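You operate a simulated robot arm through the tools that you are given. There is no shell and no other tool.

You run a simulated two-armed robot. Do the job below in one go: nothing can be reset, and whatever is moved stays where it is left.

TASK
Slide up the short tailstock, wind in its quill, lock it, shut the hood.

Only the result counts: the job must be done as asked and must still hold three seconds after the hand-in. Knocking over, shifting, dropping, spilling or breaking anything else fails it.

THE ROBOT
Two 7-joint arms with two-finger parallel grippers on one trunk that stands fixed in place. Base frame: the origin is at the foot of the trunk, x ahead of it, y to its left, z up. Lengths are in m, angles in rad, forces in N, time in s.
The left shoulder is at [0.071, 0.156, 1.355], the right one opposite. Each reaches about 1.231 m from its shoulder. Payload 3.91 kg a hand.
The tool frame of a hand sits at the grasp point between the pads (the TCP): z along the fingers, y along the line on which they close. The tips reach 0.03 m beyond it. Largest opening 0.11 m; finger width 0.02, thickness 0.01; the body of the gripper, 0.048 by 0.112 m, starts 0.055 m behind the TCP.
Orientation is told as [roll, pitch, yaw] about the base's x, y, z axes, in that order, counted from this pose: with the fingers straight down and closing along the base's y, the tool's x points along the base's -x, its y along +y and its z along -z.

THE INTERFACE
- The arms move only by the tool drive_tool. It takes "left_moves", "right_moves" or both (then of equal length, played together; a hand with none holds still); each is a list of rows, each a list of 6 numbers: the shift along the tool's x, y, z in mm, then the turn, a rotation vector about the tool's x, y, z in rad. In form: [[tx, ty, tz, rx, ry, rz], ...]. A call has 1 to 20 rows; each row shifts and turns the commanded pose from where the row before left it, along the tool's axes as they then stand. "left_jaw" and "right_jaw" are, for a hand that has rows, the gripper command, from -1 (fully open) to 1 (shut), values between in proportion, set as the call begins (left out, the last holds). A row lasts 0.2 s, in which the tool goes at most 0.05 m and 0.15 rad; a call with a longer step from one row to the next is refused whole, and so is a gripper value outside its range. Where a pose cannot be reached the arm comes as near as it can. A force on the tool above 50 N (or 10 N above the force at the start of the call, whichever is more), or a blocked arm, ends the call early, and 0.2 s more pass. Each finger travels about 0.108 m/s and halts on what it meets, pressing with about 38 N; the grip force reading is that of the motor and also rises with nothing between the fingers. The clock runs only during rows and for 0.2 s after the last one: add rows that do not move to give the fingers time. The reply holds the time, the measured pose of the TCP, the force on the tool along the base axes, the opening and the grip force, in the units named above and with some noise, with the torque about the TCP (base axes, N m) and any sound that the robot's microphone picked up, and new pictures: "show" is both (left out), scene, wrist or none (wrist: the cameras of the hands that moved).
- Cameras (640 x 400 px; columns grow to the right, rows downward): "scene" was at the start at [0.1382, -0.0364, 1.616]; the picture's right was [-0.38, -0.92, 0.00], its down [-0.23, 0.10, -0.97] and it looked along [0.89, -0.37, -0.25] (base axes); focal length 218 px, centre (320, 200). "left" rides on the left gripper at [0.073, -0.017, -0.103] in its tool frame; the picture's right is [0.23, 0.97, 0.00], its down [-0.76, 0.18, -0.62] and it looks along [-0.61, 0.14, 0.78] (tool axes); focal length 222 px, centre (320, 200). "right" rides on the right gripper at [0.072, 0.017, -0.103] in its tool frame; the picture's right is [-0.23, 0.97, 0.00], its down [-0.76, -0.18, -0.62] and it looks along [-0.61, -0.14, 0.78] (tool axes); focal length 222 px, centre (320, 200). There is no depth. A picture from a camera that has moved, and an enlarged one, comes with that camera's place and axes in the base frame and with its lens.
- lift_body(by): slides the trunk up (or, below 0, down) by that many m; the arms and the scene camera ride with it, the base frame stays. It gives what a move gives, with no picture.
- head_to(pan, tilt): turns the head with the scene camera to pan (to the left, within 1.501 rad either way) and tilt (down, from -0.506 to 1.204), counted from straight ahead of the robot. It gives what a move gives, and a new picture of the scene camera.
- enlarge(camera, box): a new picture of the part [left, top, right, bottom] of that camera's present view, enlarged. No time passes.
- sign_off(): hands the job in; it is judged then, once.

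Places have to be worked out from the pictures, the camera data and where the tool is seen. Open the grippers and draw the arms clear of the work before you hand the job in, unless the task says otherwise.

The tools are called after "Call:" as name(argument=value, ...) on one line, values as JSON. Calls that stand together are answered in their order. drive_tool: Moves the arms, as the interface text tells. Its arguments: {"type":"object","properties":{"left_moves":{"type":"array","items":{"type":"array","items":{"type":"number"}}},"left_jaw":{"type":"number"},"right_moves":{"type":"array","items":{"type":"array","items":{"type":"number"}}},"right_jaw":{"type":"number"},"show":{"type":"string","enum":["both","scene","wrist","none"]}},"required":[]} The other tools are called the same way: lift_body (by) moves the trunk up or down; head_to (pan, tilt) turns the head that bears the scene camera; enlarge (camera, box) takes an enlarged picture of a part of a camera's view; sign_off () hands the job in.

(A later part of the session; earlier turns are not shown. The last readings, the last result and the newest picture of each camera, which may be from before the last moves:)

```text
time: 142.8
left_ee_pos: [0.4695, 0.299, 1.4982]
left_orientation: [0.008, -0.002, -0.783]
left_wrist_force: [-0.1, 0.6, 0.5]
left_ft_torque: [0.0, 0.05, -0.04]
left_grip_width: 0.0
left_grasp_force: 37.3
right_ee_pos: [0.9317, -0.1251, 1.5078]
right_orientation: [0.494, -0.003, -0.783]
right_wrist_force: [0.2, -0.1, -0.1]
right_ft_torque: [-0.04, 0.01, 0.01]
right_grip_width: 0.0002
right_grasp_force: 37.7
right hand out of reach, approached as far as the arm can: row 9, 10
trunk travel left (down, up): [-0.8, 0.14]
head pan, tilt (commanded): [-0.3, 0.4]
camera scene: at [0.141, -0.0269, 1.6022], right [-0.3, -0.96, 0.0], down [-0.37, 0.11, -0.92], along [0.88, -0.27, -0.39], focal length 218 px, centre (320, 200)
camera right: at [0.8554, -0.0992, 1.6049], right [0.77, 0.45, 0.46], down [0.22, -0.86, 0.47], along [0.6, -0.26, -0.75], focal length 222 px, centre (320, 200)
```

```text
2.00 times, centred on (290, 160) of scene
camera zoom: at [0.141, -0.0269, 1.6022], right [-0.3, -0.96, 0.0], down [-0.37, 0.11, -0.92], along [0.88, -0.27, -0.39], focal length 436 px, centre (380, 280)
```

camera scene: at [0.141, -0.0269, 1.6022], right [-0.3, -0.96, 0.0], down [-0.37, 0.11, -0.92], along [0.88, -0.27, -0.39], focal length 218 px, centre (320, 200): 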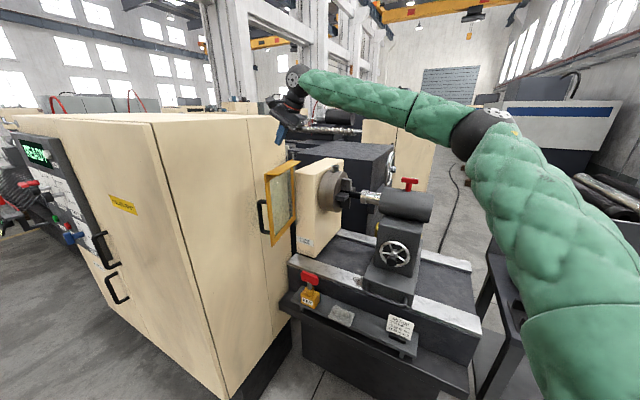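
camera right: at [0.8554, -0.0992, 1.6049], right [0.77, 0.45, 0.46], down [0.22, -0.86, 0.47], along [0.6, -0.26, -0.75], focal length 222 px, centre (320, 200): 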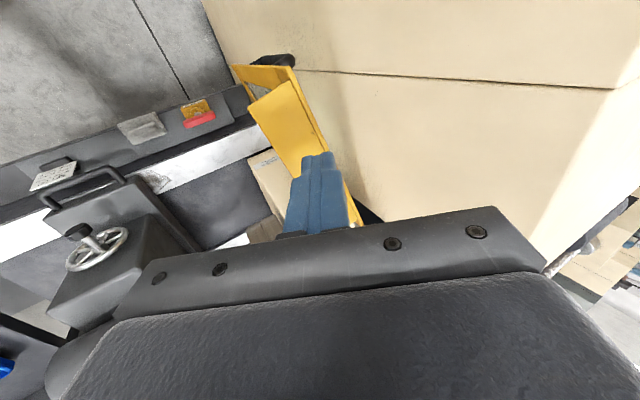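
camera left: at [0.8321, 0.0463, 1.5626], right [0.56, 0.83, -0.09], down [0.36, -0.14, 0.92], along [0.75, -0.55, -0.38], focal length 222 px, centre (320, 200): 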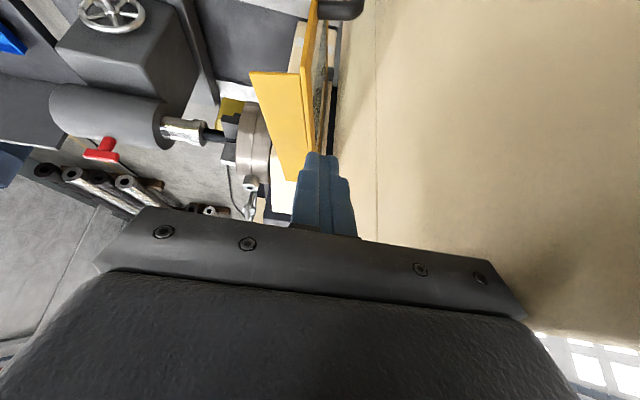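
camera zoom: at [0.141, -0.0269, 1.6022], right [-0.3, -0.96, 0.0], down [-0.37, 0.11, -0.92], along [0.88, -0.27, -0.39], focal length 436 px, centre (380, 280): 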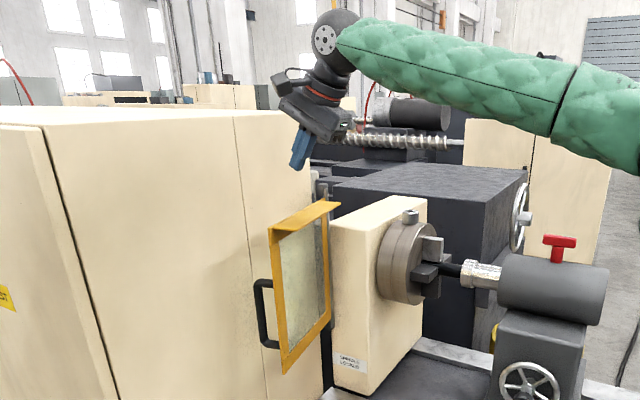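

The right arm ran out of reach because the shoulder is too low for this pose. I raise the trunk by 0.13 m and then continue.

Call:
lift_body(by=0.13)

Call:
drive_tool(right_moves=[[2, -10, 44, 0, 0, 0], [2, -10, 44, 0, 0, 0], [0, 5, 30, 0, 0, 0], [0, 15, 15, 0, 0, 0], [0, 0, 0, 0, 0, 0]])

Call:
enlarge(camera="right", box=[200, 0, 500, 240])

```text
time: 144.4
left_ee_pos: [0.4694, 0.2981, 1.6296]
left_orientation: [0.008, -0.002, -0.783]
left_wrist_force: [-0.5, 0.4, 0.1]
left_ft_torque: [-0.04, -0.03, 0.01]
left_grip_width: 0.0
left_grasp_force: 37.9
right_ee_pos: [0.9319, -0.1265, 1.6384]
right_orientation: [0.493, -0.001, -0.783]
right_wrist_force: [0.2, 1.1, -0.7]
right_ft_torque: [-0.02, 0.01, 0.01]
right_grip_width: 0.0
right_grasp_force: 37.3
trunk travel left (down, up): [-0.93, 0.01]
head pan, tilt (commanded): [-0.3, 0.4]
```

```text
time: 145.6
left_ee_pos: [0.4699, 0.2993, 1.6288]
left_orientation: [0.009, -0.001, -0.785]
left_wrist_force: [0.2, -0.1, -1.0]
left_ft_torque: [0.0, -0.01, 0.0]
left_grip_width: 0.0002
left_grasp_force: 37.4
right_ee_pos: [0.9405, -0.1085, 1.5215]
right_orientation: [0.496, -0.004, -0.785]
right_wrist_force: [-0.1, 0.0, 0.2]
right_ft_torque: [0.0, -0.03, 0.01]
right_grip_width: 0.0001
right_grasp_force: 37.7
right hand out of reach, approached as far as the arm can: row 2, 3, 4
trunk travel left (down, up): [-0.93, 0.01]
head pan, tilt (commanded): [-0.3, 0.4]
camera scene: at [0.1409, -0.0275, 1.7322], right [-0.3, -0.96, 0.0], down [-0.37, 0.11, -0.92], along [0.88, -0.27, -0.39], focal length 218 px, centre (320, 200)
camera right: at [0.8648, -0.0825, 1.6189], right [0.77, 0.45, 0.46], down [0.22, -0.86, 0.47], along [0.61, -0.26, -0.75], focal length 222 px, centre (320, 200)
```

scene: 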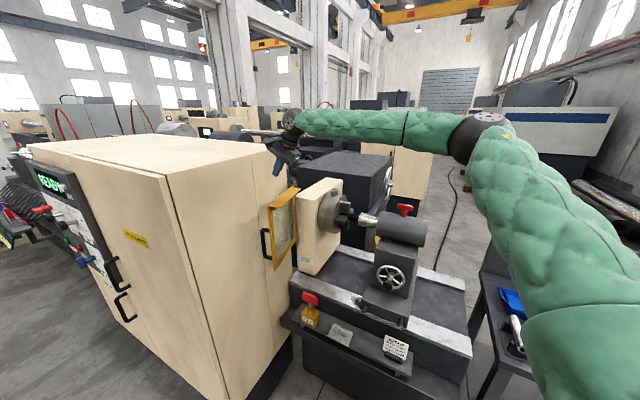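
right: 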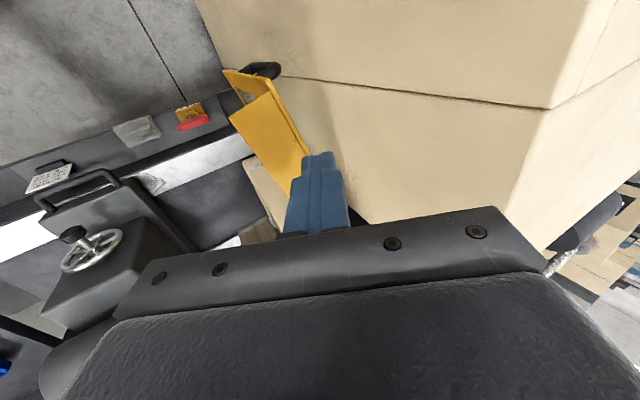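

```text
1.67 times, centred on (350, 120) of right
camera zoom: at [0.8648, -0.0825, 1.6189], right [0.77, 0.45, 0.46], down [0.22, -0.86, 0.47], along [0.61, -0.26, -0.75], focal length 370 px, centre (270, 333)
```

zoom: 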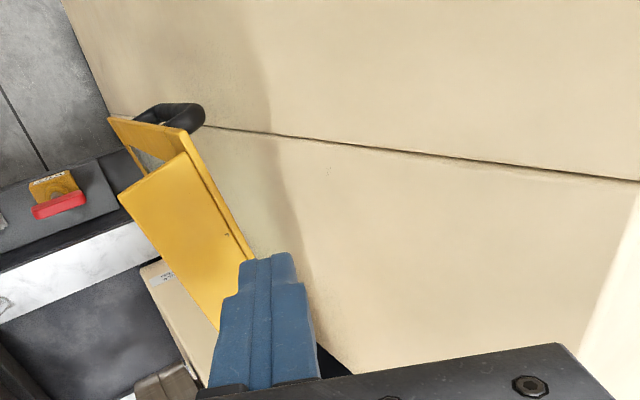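

The right arm cannot go further across in this posture. Seen from the robot, the hood simply needs its free edge (near x=0.93, y=-0.06) swept to the right, which a forward-pointing left hand can do from the operator side; I first take the right arm back up and away.

Call:
drive_tool(right_moves=[[0, -20, -35, 0, 0, 0], [0, -25, -30, 0, 0, 0], [0, -25, -20, 0.125, 0, 0], [0, -30, -10, 0.125, 0, 0], [0, -35, 0, 0.125, 0, 0], [0, -40, 0, 0.12, 0, 0], [0, -45, 0, 0, 0, 0], [0, -45, 0, 0, 0, 0], [0, -45, 0, 0, 0, 0], [0, -45, 0, 0, 0, 0], [0, -45, 0, 0, 0, 0], [0, -45, 0, 0, 0, 0], [0, -45, 0, 0, 0, 0], [0, -45, 0, 0, 0, 0]], show="scene")

```text
time: 148.6
left_ee_pos: [0.4668, 0.2959, 1.6304]
left_orientation: [0.012, -0.003, -0.786]
left_wrist_force: [-1.0, 0.0, 0.3]
left_ft_torque: [-0.01, -0.02, -0.03]
left_grip_width: 0.0
left_grasp_force: 37.6
right_ee_pos: [0.5368, -0.5134, 1.5488]
right_orientation: [0.002, -0.001, -0.783]
right_wrist_force: [-1.7, 0.7, -0.4]
right_ft_torque: [0.05, -0.06, -0.01]
right_grip_width: 0.0
right_grasp_force: 37.4
trunk travel left (down, up): [-0.93, 0.01]
head pan, tilt (commanded): [-0.3, 0.4]
camera scene: at [0.1374, -0.0304, 1.7326], right [-0.29, -0.96, 0.0], down [-0.37, 0.12, -0.92], along [0.88, -0.27, -0.39], focal length 218 px, centre (320, 200)
```

scene: 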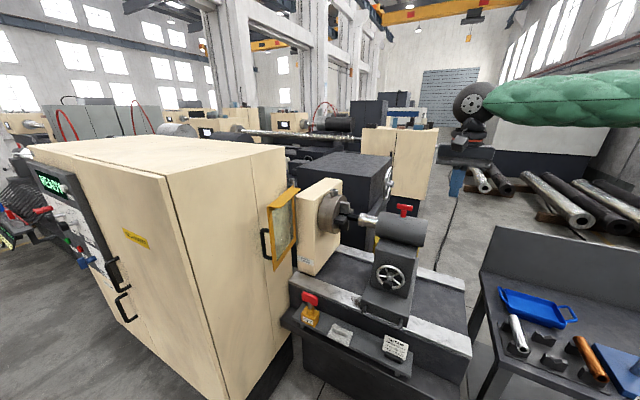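

The right arm is clear. I rotate the left hand to yaw 0, bring it to about (0.62, 0.02, 1.45) in front of the hood, and start pitching its closed fingers forward.

Call:
drive_tool(left_moves=[[0, 0, 0, 0, 0, -0.131], [0, 0, 0, 0, 0, -0.131], [0, 0, 0, 0, 0, -0.131], [0, 0, 0, 0, 0, -0.131], [0, 0, 0, 0, 0, -0.131], [0, 0, 0, 0, 0, -0.131], [-17, -30.7, 20, 0, 0, 0], [-17, -30.7, 20, 0, 0, 0], [-17, -30.7, 20, 0, 0, 0], [-17, -30.7, 20, 0, 0, 0], [-17, -30.7, 20, 0, 0, 0], [-17, -30.7, 20, 0, 0, 0], [-17, -30.7, 20, 0, 0, 0], [-17, -30.7, 20, 0, 0, 0], [-17, -30.7, 20, 0, 0, 0], [0, 0, 0, 0, -0.14, 0], [0, 0, 0, 0, -0.14, 0], [0, 0, 0, 0, -0.14, 0], [0, 0, 0, 0, -0.14, 0], [0, 0, 0, 0, -0.14, 0]], right_moves=[[0, -25, 0, 0, 0, 0], [0, -25, 0, 0, 0, 0], [0, -25, 0, 0, 0, 0], [0, -25, 0, 0, 0, 0], [0, -25, 0, 0, 0, 0], [0, -25, 0, 0, 0, 0], [0, 0, 0, 0, 0, 0], [0, 0, 0, 0, 0, 0], [0, 0, 0, 0, 0, 0], [0, 0, 0, 0, 0, 0], [0, 0, 0, 0, 0, 0], [0, 0, 0, 0, 0, 0], [0, 0, 0, 0, 0, 0], [0, 0, 0, 0, 0, 0], [0, 0, 0, 0, 0, 0], [0, 0, 0, 0, 0, 0], [0, 0, 0, 0, 0, 0], [0, 0, 0, 0, 0, 0], [0, 0, 0, 0, 0, 0], [0, 0, 0, 0, 0, 0]])

```text
time: 152.8
left_ee_pos: [0.6235, 0.0215, 1.4488]
left_orientation: [0.007, -0.71, -0.004]
left_wrist_force: [-0.2, 0.3, 0.8]
left_ft_torque: [0.02, -0.02, -0.01]
left_grip_width: 0.0001
left_grasp_force: 37.9
right_ee_pos: [0.4347, -0.6177, 1.549]
right_orientation: [0.001, -0.003, -0.783]
right_wrist_force: [0.4, 0.7, -0.2]
right_ft_torque: [0.02, -0.02, 0.0]
right_grip_width: 0.0
right_grasp_force: 37.6
trunk travel left (down, up): [-0.93, 0.01]
head pan, tilt (commanded): [-0.3, 0.4]
camera scene: at [0.1395, -0.0277, 1.7324], right [-0.3, -0.96, 0.0], down [-0.37, 0.11, -0.92], along [0.88, -0.27, -0.39], focal length 218 px, centre (320, 200)
camera right: at [0.3932, -0.5542, 1.6515], right [0.85, 0.53, 0.0], down [0.41, -0.66, 0.63], along [0.33, -0.53, -0.78], focal length 222 px, centre (320, 200)
camera left: at [0.5006, 0.0054, 1.4795], right [-0.17, 0.97, -0.14], down [0.17, 0.17, 0.97], along [0.97, 0.15, -0.2], focal length 222 px, centre (320, 200)
```

scene: 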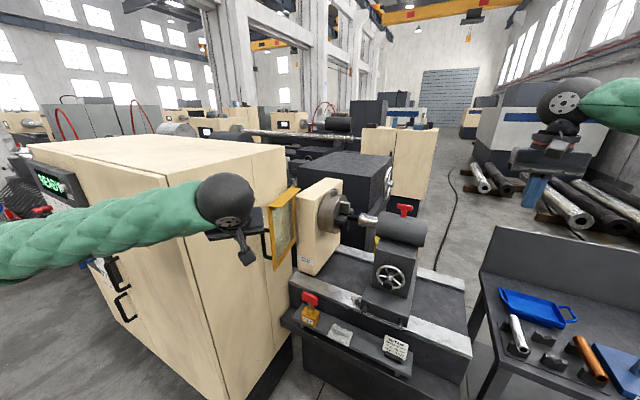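
right: 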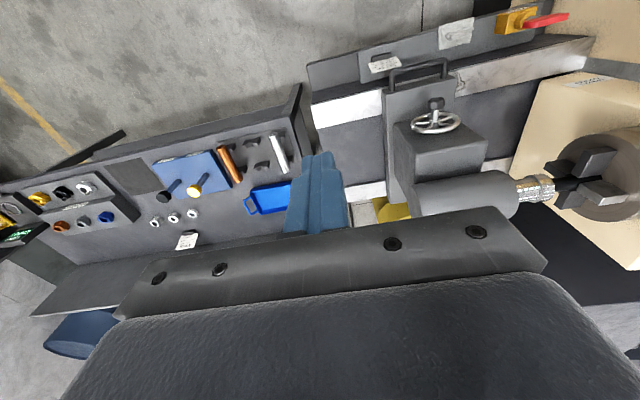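
left: 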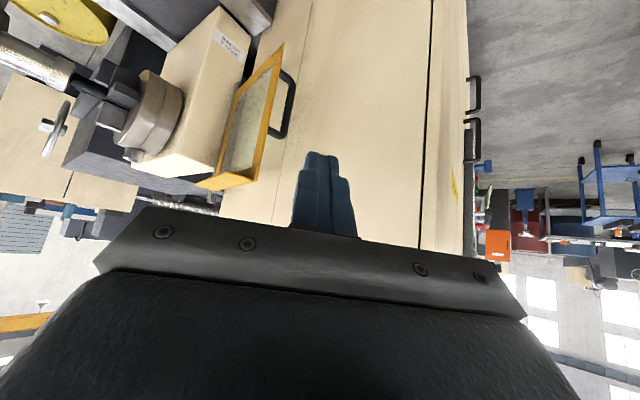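

The left hand pitches fine and its camera shows the hood's free edge, handle and gap. I continue pitching toward horizontal.

Call:
drive_tool(left_moves=[[0, 0, 0, 0, -0.14, 0], [0, 0, 0, 0, -0.14, 0], [0, 0, 0, 0, -0.14, 0], [0, 0, 0, 0, -0.14, 0]])

Call:
enlarge(camera="left", box=[150, 0, 400, 230])

```text
time: 153.8
left_ee_pos: [0.6248, 0.0232, 1.4493]
left_orientation: [0.017, -1.267, -0.016]
left_wrist_force: [-0.1, -0.5, -0.2]
left_ft_torque: [-0.01, 0.0, 0.04]
left_grip_width: 0.0
left_grasp_force: 37.5
right_ee_pos: [0.4348, -0.6167, 1.5491]
right_orientation: [0.0, -0.004, -0.785]
right_wrist_force: [-0.7, -0.2, -0.3]
right_ft_torque: [0.0, -0.02, 0.04]
right_grip_width: 0.0002
right_grasp_force: 37.7
trunk travel left (down, up): [-0.93, 0.01]
head pan, tilt (commanded): [-0.3, 0.4]
camera scene: at [0.1402, -0.0281, 1.7323], right [-0.3, -0.96, 0.0], down [-0.37, 0.12, -0.92], along [0.88, -0.27, -0.39], focal length 218 px, centre (320, 200)
camera left: at [0.5034, 0.0057, 1.4098], right [-0.07, 0.97, -0.21], down [-0.37, 0.17, 0.91], along [0.93, 0.14, 0.35], focal length 222 px, centre (320, 200)
```

scene: 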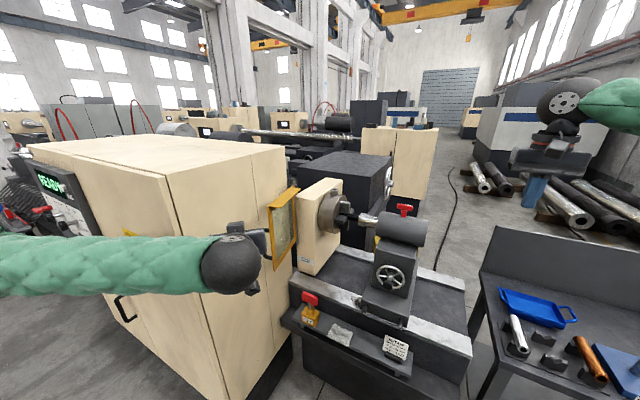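
left: 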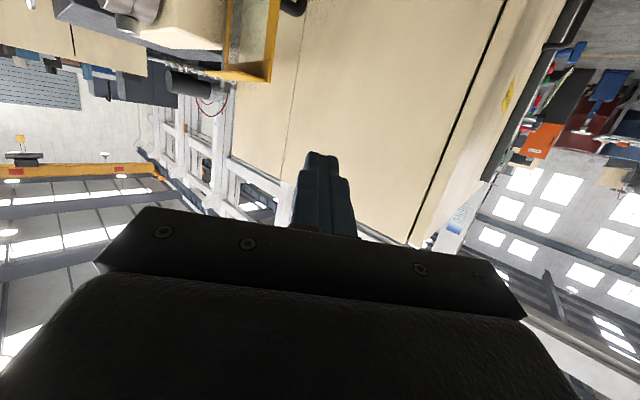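

```text
1.74 times, centred on (275, 115) of left
camera zoom: at [0.5034, 0.0057, 1.4098], right [-0.07, 0.97, -0.21], down [-0.37, 0.17, 0.91], along [0.93, 0.14, 0.35], focal length 386 px, centre (398, 348)
```

zoom: 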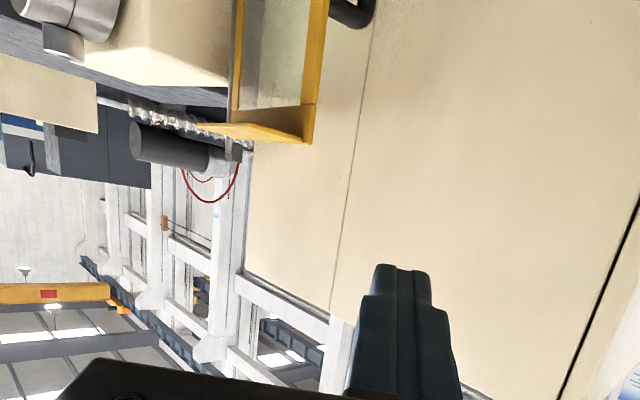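

The left hand is at 73° pitch without trouble. I bring the closed fingers down to z≈1.33 and forward to just short of the hood's free edge, on its cabinet side.

Call:
drive_tool(left_moves=[[13, -8.6, 40.7, 0, 0, 0], [13, -8.6, 40.7, 0, 0, 0], [13, -8.6, 40.7, 0, 0, 0], [13, -8.6, 40.7, 0, 0, 0], [13, -8.6, 40.7, 0, 0, 0], [0, 0, 0, 0, 0, 0]])

Call:
enlarge(camera="left", box=[180, 0, 430, 230])

Call:
enlarge(camera="scene", box=[180, 150, 340, 300])

```text
time: 155.2
left_ee_pos: [0.799, -0.0192, 1.3266]
left_orientation: [0.018, -1.267, -0.013]
left_wrist_force: [0.1, -0.2, -0.3]
left_ft_torque: [0.0, 0.02, -0.02]
left_grip_width: 0.0
left_grasp_force: 37.4
right_ee_pos: [0.4337, -0.6165, 1.5501]
right_orientation: [0.0, -0.003, -0.783]
right_wrist_force: [-0.2, -1.2, -0.3]
right_ft_torque: [-0.02, -0.02, 0.04]
right_grip_width: 0.0
right_grasp_force: 38.0
trunk travel left (down, up): [-0.93, 0.01]
head pan, tilt (commanded): [-0.3, 0.4]
camera scene: at [0.1395, -0.0271, 1.7324], right [-0.3, -0.96, 0.0], down [-0.37, 0.11, -0.92], along [0.88, -0.27, -0.39], focal length 218 px, centre (320, 200)
camera left: at [0.6782, -0.0358, 1.2862], right [-0.07, 0.97, -0.21], down [-0.37, 0.17, 0.91], along [0.93, 0.14, 0.35], focal length 222 px, centre (320, 200)
```

scene: 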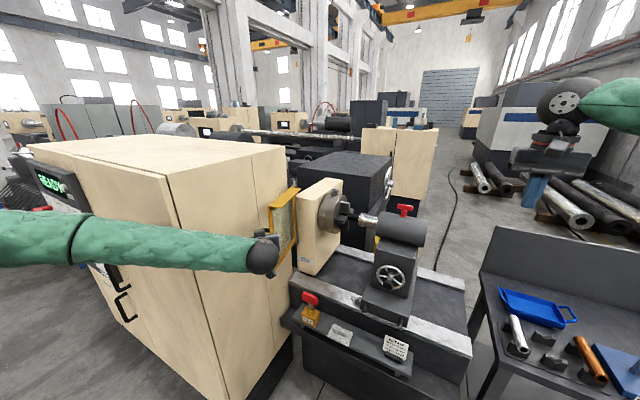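
left: 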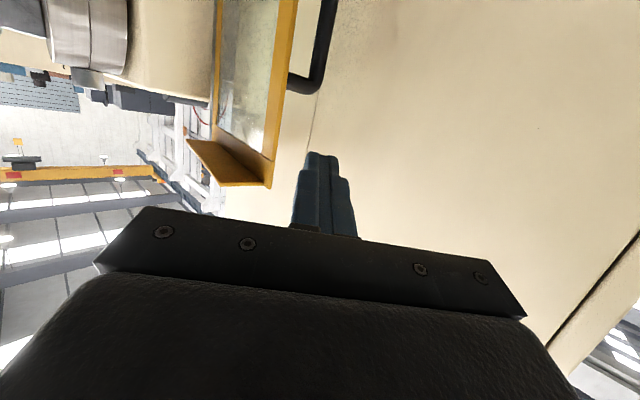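

```text
1.74 times, centred on (305, 115) of left
camera zoom: at [0.6782, -0.0358, 1.2862], right [-0.07, 0.97, -0.21], down [-0.37, 0.17, 0.91], along [0.93, 0.14, 0.35], focal length 386 px, centre (346, 348)
```

zoom: 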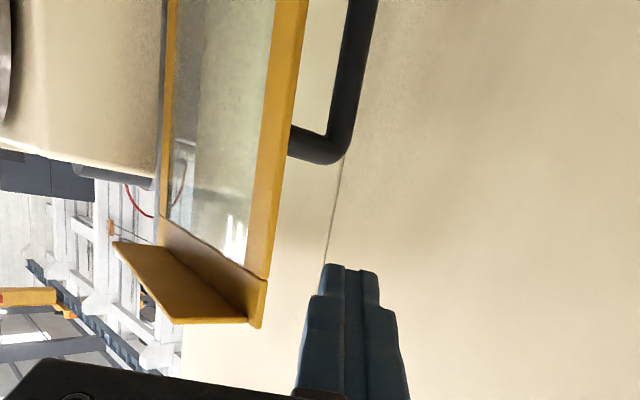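

```text
2.67 times, centred on (260, 225) of scene
camera zoom: at [0.1395, -0.0271, 1.7324], right [-0.3, -0.96, 0.0], down [-0.37, 0.11, -0.92], along [0.88, -0.27, -0.39], focal length 581 px, centre (480, 133)
```

zoom: 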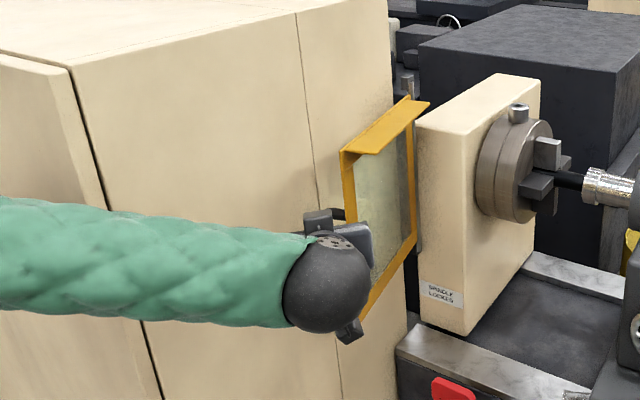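

The fingers line up with the gap beside the frame but slightly low relative to the handle's top leg. I raise 18 mm while advancing and stop with the tips just short of the edge to check.

Call:
drive_tool(left_moves=[[-18, -0.7, 25, 0, 0, 0], [-14, -0.7, 30, 0, 0, 0], [-12.5, -0.7, 30, 0, 0, 0], [0, 0, 0, 0, 0, 0]], show="wrist")

Call:
enlarge(camera="left", box=[180, 0, 430, 230])

```text
time: 156.2
left_ee_pos: [0.8941, -0.0225, 1.342]
left_orientation: [0.019, -1.266, -0.017]
left_wrist_force: [0.3, 0.0, 0.3]
left_ft_torque: [-0.02, 0.0, 0.02]
left_grip_width: 0.0
left_grasp_force: 37.3
right_ee_pos: [0.4332, -0.6177, 1.5489]
right_orientation: [0.0, -0.002, -0.784]
right_wrist_force: [0.0, -0.3, 0.1]
right_ft_torque: [0.0, 0.03, -0.05]
right_grip_width: 0.0
right_grasp_force: 37.9
trunk travel left (down, up): [-0.93, 0.01]
head pan, tilt (commanded): [-0.3, 0.4]
camera left: at [0.7731, -0.0387, 1.3029], right [-0.07, 0.97, -0.21], down [-0.37, 0.17, 0.91], along [0.93, 0.14, 0.35], focal length 222 px, centre (320, 200)
```

left: 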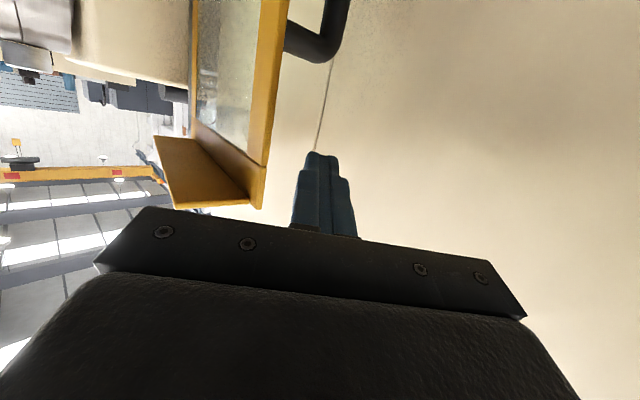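

```text
1.74 times, centred on (305, 115) of left
camera zoom: at [0.7731, -0.0387, 1.3029], right [-0.07, 0.97, -0.21], down [-0.37, 0.17, 0.91], along [0.93, 0.14, 0.35], focal length 386 px, centre (346, 348)
```

zoom: 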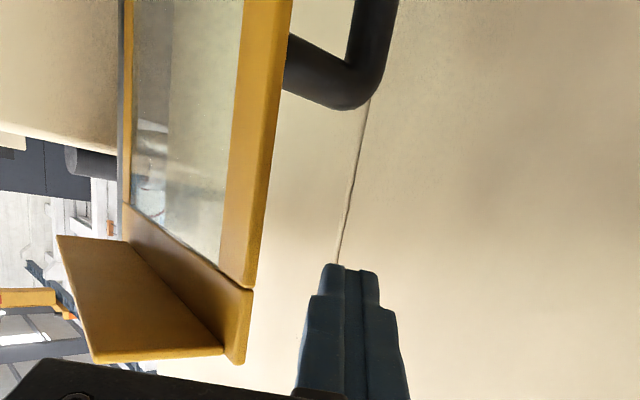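

There is good clearance to the frame (26 mm) and above the handle. I advance 38 mm so the fingertips reach past the free edge.

Call:
drive_tool(left_moves=[[-6, 0, 18.5, 0, 0, 0], [-6, 0, 18.5, 0, 0, 0], [0, 0, 0, 0, 0, 0]], show="wrist")

Call:
enlarge(camera="left", box=[180, 0, 430, 230])

```text
time: 157.0
left_ee_pos: [0.9334, -0.0209, 1.3436]
left_orientation: [0.02, -1.268, -0.017]
left_wrist_force: [0.6, -0.1, 0.0]
left_ft_torque: [-0.01, 0.04, -0.03]
left_grip_width: 0.0
left_grasp_force: 37.8
right_ee_pos: [0.4335, -0.6172, 1.549]
right_orientation: [-0.001, -0.005, -0.784]
right_wrist_force: [-0.3, -0.6, 0.3]
right_ft_torque: [-0.02, -0.01, 0.03]
right_grip_width: 0.0002
right_grasp_force: 37.5
trunk travel left (down, up): [-0.93, 0.01]
head pan, tilt (commanded): [-0.3, 0.4]
camera left: at [0.8118, -0.0378, 1.3043], right [-0.07, 0.97, -0.21], down [-0.37, 0.17, 0.91], along [0.93, 0.14, 0.35], focal length 222 px, centre (320, 200)
```

left: 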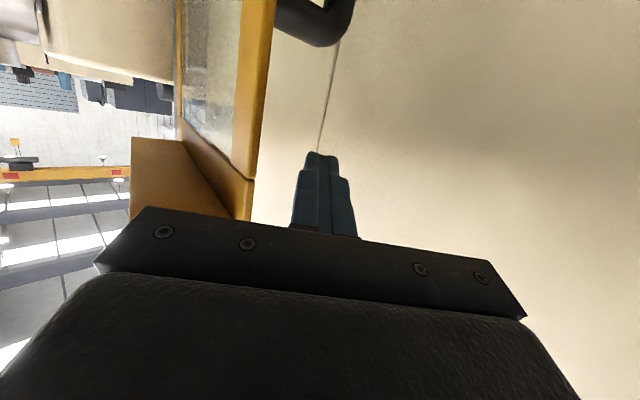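

```text
1.74 times, centred on (305, 115) of left
camera zoom: at [0.8118, -0.0378, 1.3043], right [-0.07, 0.97, -0.21], down [-0.37, 0.17, 0.91], along [0.93, 0.14, 0.35], focal length 386 px, centre (346, 348)
```

zoom: 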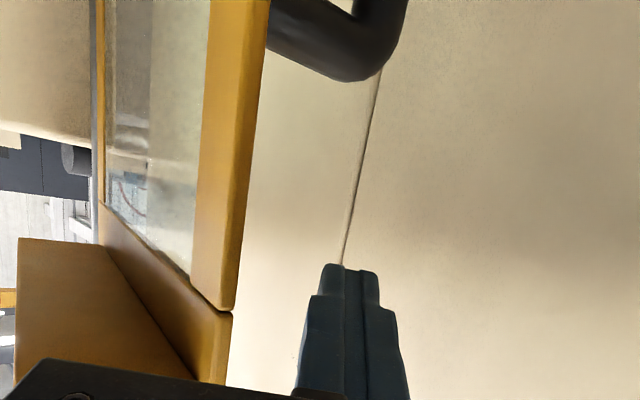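

The fingertips are now behind the free edge on its outer side. I retract 8 mm for body clearance and sweep to the right until contact, then begin swinging the hood.

Call:
drive_tool(left_moves=[[2.4, 0, -7.6, 0, 0, 0], [0, -15, 0, 0, 0, 0], [0, -14, 0, 0, 0, 0], [3.2, -19, -10.2, 0, 0, 0], [3.2, -19, -10.1, 0, 0, 0], [0, 0, 0, 0, 0, 0]])

Call:
enlarge(camera="left", box=[150, 0, 430, 230])

Call:
enlarge(camera="scene", box=[200, 130, 360, 290])

```text
time: 158.4
left_ee_pos: [0.9041, -0.0887, 1.343]
left_orientation: [0.019, -1.267, -0.016]
left_wrist_force: [-6.1, 0.5, 1.2]
left_ft_torque: [0.0, -0.05, -0.05]
left_grip_width: 0.0002
left_grasp_force: 37.6
right_ee_pos: [0.433, -0.6163, 1.5508]
right_orientation: [0.001, -0.003, -0.784]
right_wrist_force: [0.4, -0.1, -0.1]
right_ft_torque: [-0.02, 0.01, -0.03]
right_grip_width: 0.0
right_grasp_force: 38.0
trunk travel left (down, up): [-0.93, 0.01]
head pan, tilt (commanded): [-0.3, 0.4]
camera scene: at [0.1397, -0.0274, 1.7324], right [-0.3, -0.96, 0.0], down [-0.37, 0.11, -0.92], along [0.88, -0.27, -0.39], focal length 218 px, centre (320, 200)
camera left: at [0.7825, -0.1055, 1.3039], right [-0.07, 0.97, -0.21], down [-0.37, 0.17, 0.91], along [0.93, 0.14, 0.35], focal length 222 px, centre (320, 200)
```

scene: 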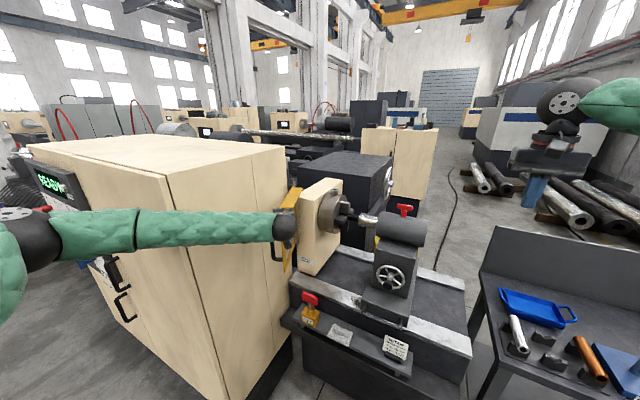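
left: 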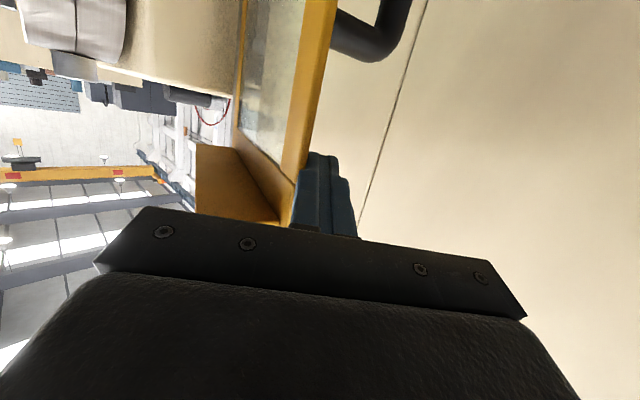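

```text
1.74 times, centred on (290, 115) of left
camera zoom: at [0.7825, -0.1055, 1.3039], right [-0.07, 0.97, -0.21], down [-0.37, 0.17, 0.91], along [0.93, 0.14, 0.35], focal length 386 px, centre (372, 348)
```

zoom: 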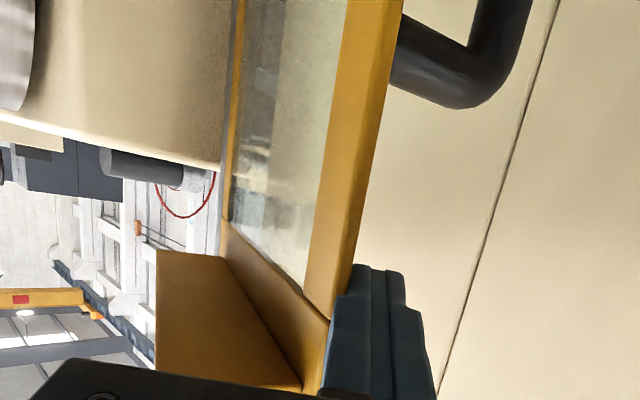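

```text
2.50 times, centred on (280, 210) of scene
camera zoom: at [0.1397, -0.0274, 1.7324], right [-0.3, -0.96, 0.0], down [-0.37, 0.11, -0.92], along [0.88, -0.27, -0.39], focal length 545 px, centre (420, 175)
```

zoom: 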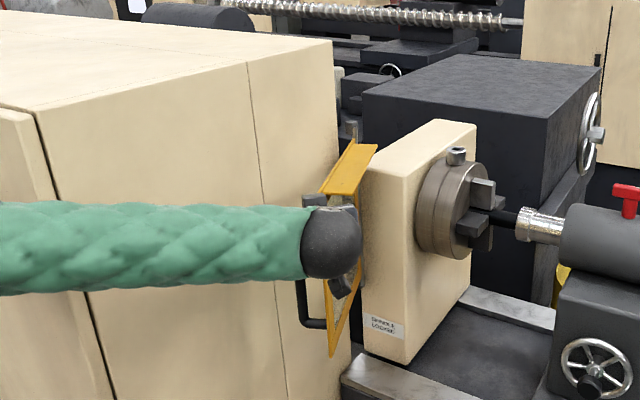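

The hood is swinging with the fingers at only ~6 N. I continue the sweep through the middle of the arc.

Call:
drive_tool(left_moves=[[2.1, -19, -6.7, 0, 0, 0], [2.1, -19, -6.7, 0, 0, 0], [0.9, -17.7, -2.9, 0, 0, 0], [0.9, -17.7, -2.9, 0, 0, 0], [0, -16, 0, 0, 0, 0], [0, -16, 0, 0, 0, 0], [0, 0, 0, 0, 0, 0]])

Call:
enlarge(camera="scene", box=[200, 130, 360, 290])

```text
time: 160.0
left_ee_pos: [0.8829, -0.1946, 1.3432]
left_orientation: [0.02, -1.266, -0.017]
left_wrist_force: [-7.8, -1.5, 1.9]
left_ft_torque: [0.02, -0.1, -0.11]
left_grip_width: 0.0
left_grasp_force: 37.7
right_ee_pos: [0.4333, -0.6167, 1.5492]
right_orientation: [0.0, -0.004, -0.784]
right_wrist_force: [0.8, 0.5, 0.1]
right_ft_torque: [0.01, 0.01, -0.01]
right_grip_width: 0.0
right_grasp_force: 37.9
trunk travel left (down, up): [-0.93, 0.01]
head pan, tilt (commanded): [-0.3, 0.4]
camera scene: at [0.1389, -0.0283, 1.7324], right [-0.3, -0.96, 0.0], down [-0.37, 0.12, -0.92], along [0.88, -0.27, -0.39], focal length 218 px, centre (320, 200)
camera left: at [0.7616, -0.2111, 1.3036], right [-0.07, 0.97, -0.21], down [-0.37, 0.17, 0.91], along [0.93, 0.14, 0.35], focal length 222 px, centre (320, 200)
```

scene: 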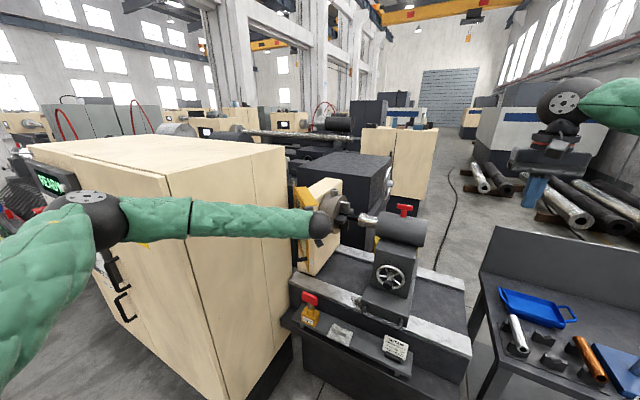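
left: 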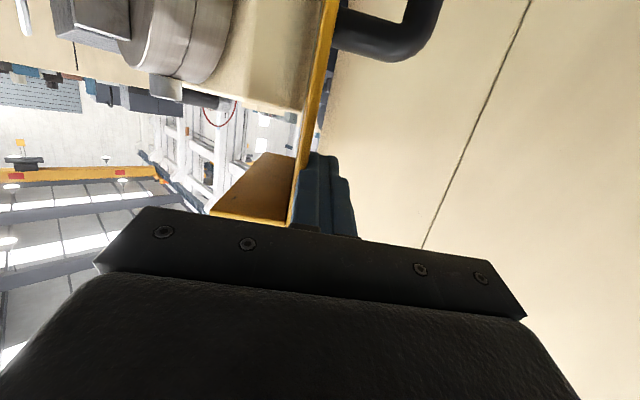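

```text
2.50 times, centred on (280, 210) of scene
camera zoom: at [0.1389, -0.0283, 1.7324], right [-0.3, -0.96, 0.0], down [-0.37, 0.12, -0.92], along [0.88, -0.27, -0.39], focal length 545 px, centre (420, 175)
```

zoom: 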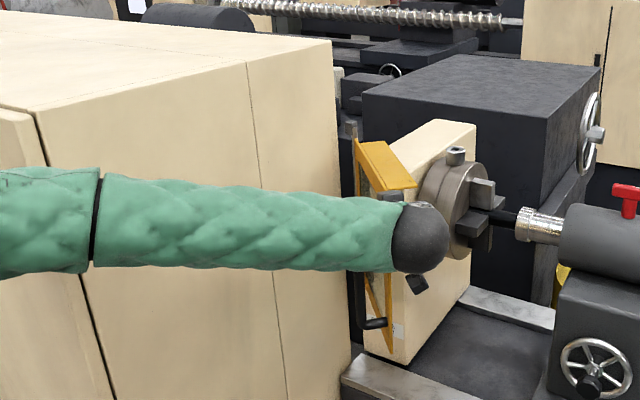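

Hood is at about 45–50° and following well. I continue the sweep toward closing.

Call:
drive_tool(left_moves=[[-0.75, -15.7, 2.4, 0, 0, 0], [-0.75, -15.7, 2.4, 0, 0, 0], [-0.9, -13.7, 2.9, 0, 0, 0], [-0.9, -13.7, 2.9, 0, 0, 0], [-2.2, -14.3, 7.2, 0, 0, 0], [-2.2, -14.3, 7.2, 0, 0, 0], [0, 0, 0, 0, 0, 0]])

Call:
enlarge(camera="scene", box=[240, 130, 400, 290])

```text
time: 161.6
left_ee_pos: [0.9117, -0.2806, 1.3415]
left_orientation: [0.019, -1.268, -0.017]
left_wrist_force: [-0.3, -0.3, -0.4]
left_ft_torque: [0.0, 0.0, 0.03]
left_grip_width: 0.0
left_grasp_force: 37.5
right_ee_pos: [0.4355, -0.6172, 1.5502]
right_orientation: [0.001, -0.001, -0.784]
right_wrist_force: [0.7, 0.2, -0.3]
right_ft_torque: [0.01, 0.01, 0.0]
right_grip_width: 0.0
right_grasp_force: 37.4
trunk travel left (down, up): [-0.93, 0.01]
head pan, tilt (commanded): [-0.3, 0.4]
camera scene: at [0.1413, -0.0274, 1.7322], right [-0.3, -0.96, 0.0], down [-0.37, 0.11, -0.92], along [0.88, -0.27, -0.39], focal length 218 px, centre (320, 200)
camera left: at [0.7903, -0.297, 1.3019], right [-0.07, 0.97, -0.21], down [-0.37, 0.17, 0.91], along [0.93, 0.14, 0.35], focal length 222 px, centre (320, 200)
```

scene: 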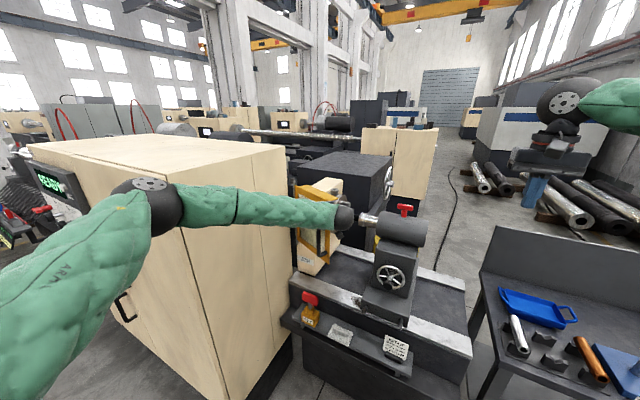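
left: 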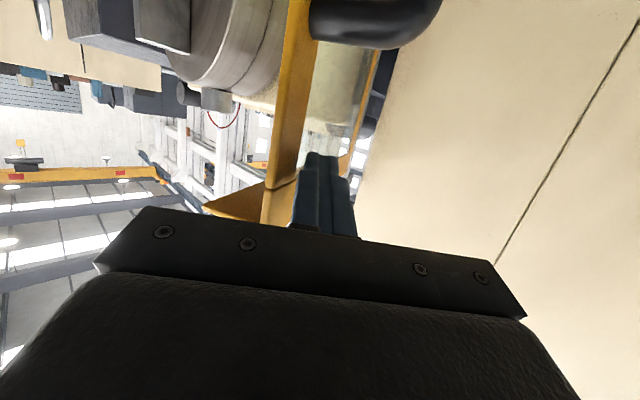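

```text
2.50 times, centred on (320, 210) of scene
camera zoom: at [0.1413, -0.0274, 1.7322], right [-0.3, -0.96, 0.0], down [-0.37, 0.11, -0.92], along [0.88, -0.27, -0.39], focal length 545 px, centre (320, 175)
```

zoom: 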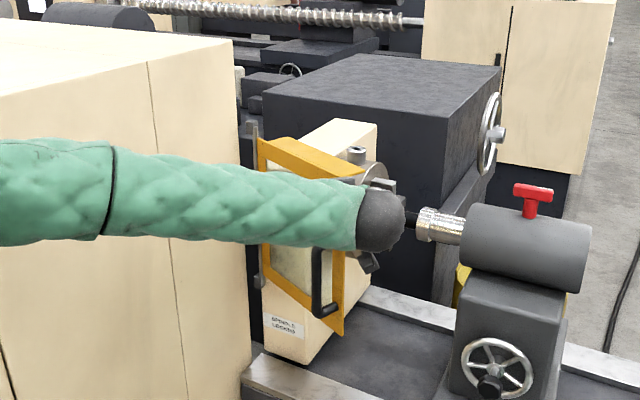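

Hood at about 25° from shut. I keep pushing along the arc toward the closed position.

Call:
drive_tool(left_moves=[[-2, -11.7, 6.3, 0, 0, 0], [-2, -11.7, 6.3, 0, 0, 0], [-2.6, -12.5, 8.3, 0, 0, 0], [-2.6, -12.5, 8.3, 0, 0, 0], [-2.6, -10, 8.3, 0, 0, 0], [-2.6, -10, 8.3, 0, 0, 0], [0, 0, 0, 0, 0, 0]])

Call:
enlarge(camera="scene", box=[240, 130, 400, 290])

```text
time: 163.2
left_ee_pos: [0.9588, -0.3498, 1.3409]
left_orientation: [0.022, -1.267, -0.018]
left_wrist_force: [0.5, -0.6, -0.1]
left_ft_torque: [-0.01, 0.0, 0.0]
left_grip_width: 0.0
left_grasp_force: 37.1
right_ee_pos: [0.4342, -0.6179, 1.5486]
right_orientation: [0.0, -0.001, -0.782]
right_wrist_force: [0.7, -0.4, 0.2]
right_ft_torque: [-0.03, 0.01, 0.02]
right_grip_width: 0.0003
right_grasp_force: 37.5
trunk travel left (down, up): [-0.93, 0.01]
head pan, tilt (commanded): [-0.3, 0.4]
camera scene: at [0.1406, -0.0283, 1.7322], right [-0.3, -0.96, 0.0], down [-0.37, 0.12, -0.92], along [0.88, -0.27, -0.39], focal length 218 px, centre (320, 200)
camera left: at [0.8377, -0.3662, 1.3024], right [-0.07, 0.97, -0.21], down [-0.37, 0.17, 0.91], along [0.93, 0.14, 0.35], focal length 222 px, centre (320, 200)
```

scene: 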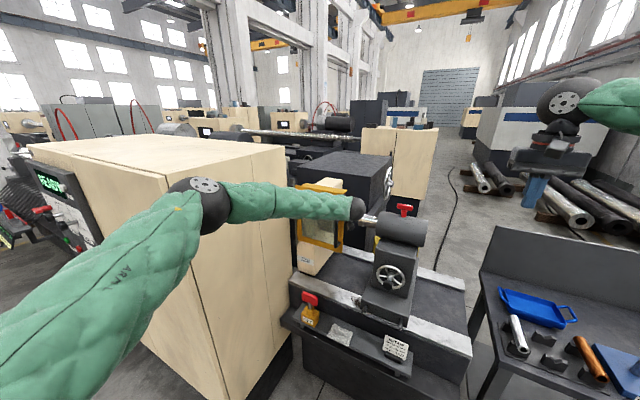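
left: 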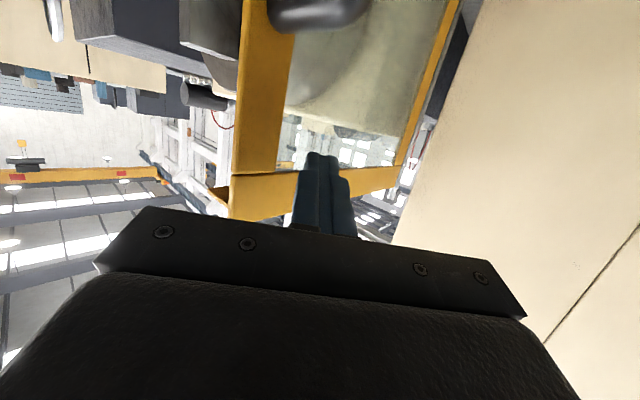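

```text
2.50 times, centred on (320, 210) of scene
camera zoom: at [0.1406, -0.0283, 1.7322], right [-0.3, -0.96, 0.0], down [-0.37, 0.12, -0.92], along [0.88, -0.27, -0.39], focal length 545 px, centre (320, 175)
```

zoom: 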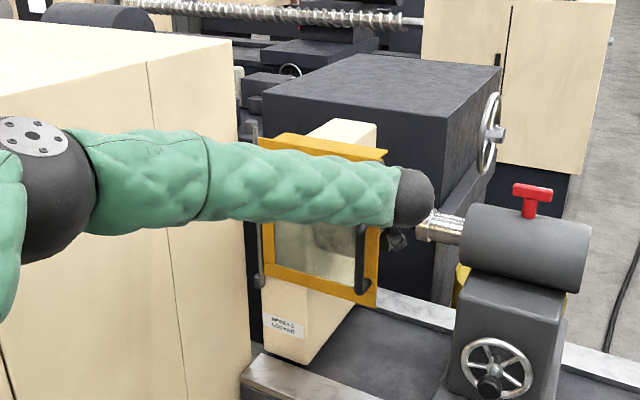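

The hood is nearly shut. I push further in the closing direction in small steps, watching the force.

Call:
drive_tool(left_moves=[[-1.5, -5, 4.8, 0, 0, 0], [-1.5, -5, 4.8, 0, 0, 0], [-1.5, -5, 4.8, 0, 0, 0], [0, 0, 0, 0, 0, 0]], show="wrist")

Call:
enlarge(camera="scene", box=[280, 160, 380, 270])

```text
time: 163.9
left_ee_pos: [0.9665, -0.3575, 1.3407]
left_orientation: [0.021, -1.264, -0.013]
left_wrist_force: [-36.1, 34.2, 2.5]
left_ft_torque: [-0.01, -0.06, 0.74]
left_grip_width: 0.0
left_grasp_force: 37.6
right_ee_pos: [0.4282, -0.6129, 1.5531]
right_orientation: [0.001, -0.007, -0.787]
right_wrist_force: [0.3, 0.2, 0.3]
right_ft_torque: [-0.02, 0.01, 0.01]
right_grip_width: 0.0
right_grasp_force: 37.4
trunk travel left (down, up): [-0.93, 0.01]
head pan, tilt (commanded): [-0.3, 0.4]
stopped in row 3 (left hand): the force on the tool passed its limit at 65 N (the readings are from after the stop); the commanded pose is now the measured one
camera left: at [0.8456, -0.3745, 1.3022], right [-0.08, 0.97, -0.21], down [-0.37, 0.17, 0.92], along [0.93, 0.15, 0.34], focal length 222 px, centre (320, 200)
```

left: 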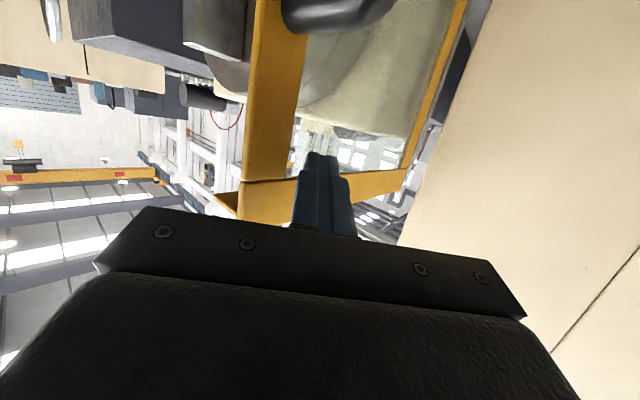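

```text
3.64 times, centred on (330, 215) of scene
camera zoom: at [0.1344, -0.0225, 1.733], right [-0.29, -0.96, 0.0], down [-0.37, 0.11, -0.92], along [0.88, -0.27, -0.39], focal length 792 px, centre (284, 146)
```

zoom: 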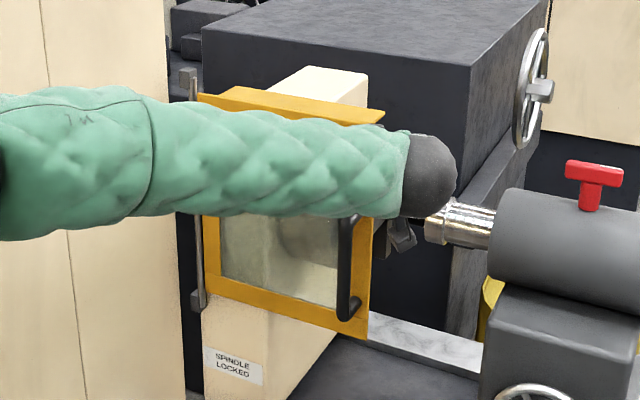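

The hood is against its stop (65 N, fingertip plane at n≈-0.955, i.e. closed). I back the left hand away from the panel without touching the handle.

Call:
drive_tool(left_moves=[[2, 6, -6.5, 0, 0, 0], [4, 10, -13, 0, 0, 0], [-5, 5, -35, 0, 0, 0], [-8, 10, -40, 0, 0, 0], [-8, 20, -40, 0, 0, 0], [-8, 20, -40, 0, 0, 0], [-8, 20, -40, 0, 0, 0], [0, 0, 0, 0, 0, 0]])

Call:
enlarge(camera="scene", box=[260, 140, 420, 280])

Call:
enlarge(camera="left", box=[100, 0, 500, 240])

```text
time: 165.7
left_ee_pos: [0.7751, -0.2736, 1.4319]
left_orientation: [0.031, -1.262, -0.024]
left_wrist_force: [0.5, 0.2, 0.1]
left_ft_torque: [0.01, 0.01, -0.01]
left_grip_width: 0.0
left_grasp_force: 37.7
right_ee_pos: [0.4345, -0.6174, 1.5481]
right_orientation: [-0.001, -0.002, -0.786]
right_wrist_force: [-1.1, 0.3, -0.3]
right_ft_torque: [0.02, -0.01, -0.03]
right_grip_width: 0.0001
right_grasp_force: 37.5
trunk travel left (down, up): [-0.93, 0.01]
head pan, tilt (commanded): [-0.3, 0.4]
camera scene: at [0.1412, -0.0291, 1.7321], right [-0.3, -0.96, 0.0], down [-0.37, 0.12, -0.92], along [0.88, -0.27, -0.39], focal length 218 px, centre (320, 200)
camera left: at [0.654, -0.2904, 1.3928], right [-0.07, 0.98, -0.21], down [-0.36, 0.17, 0.92], along [0.93, 0.14, 0.34], focal length 222 px, centre (320, 200)
```

scene: 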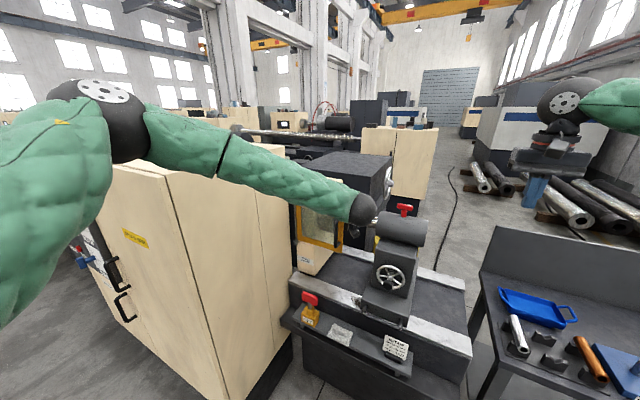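
left: 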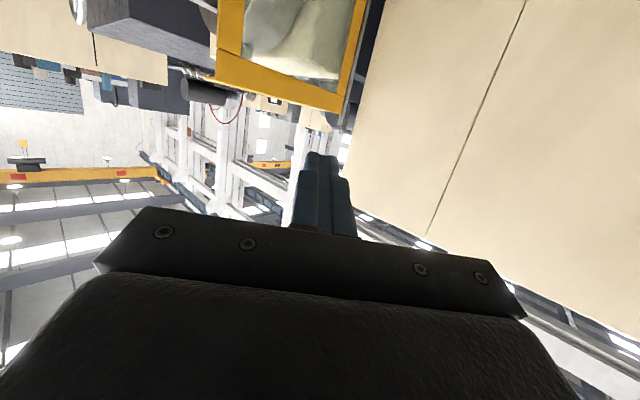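

```text
2.86 times, centred on (340, 210) of scene
camera zoom: at [0.1412, -0.0291, 1.7321], right [-0.3, -0.96, 0.0], down [-0.37, 0.12, -0.92], along [0.88, -0.27, -0.39], focal length 622 px, centre (263, 171)
```

zoom: 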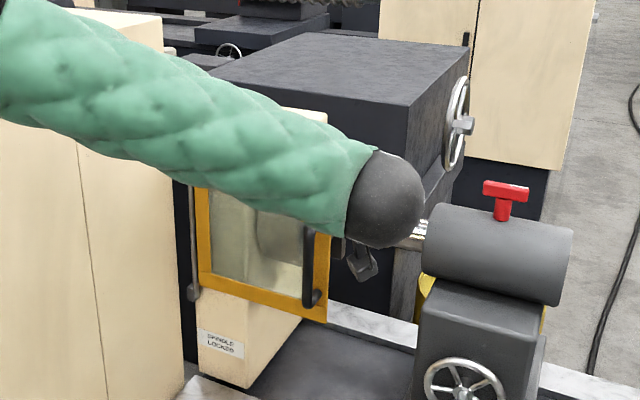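

```text
1.60 times, centred on (300, 120) of left
camera zoom: at [0.654, -0.2904, 1.3928], right [-0.07, 0.98, -0.21], down [-0.36, 0.17, 0.92], along [0.93, 0.14, 0.34], focal length 355 px, centre (352, 328)
```

zoom: 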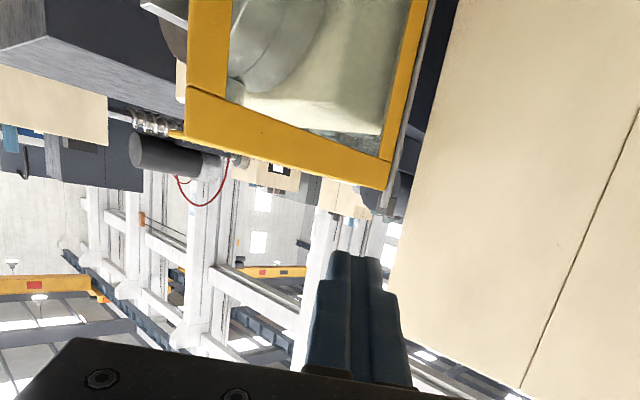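

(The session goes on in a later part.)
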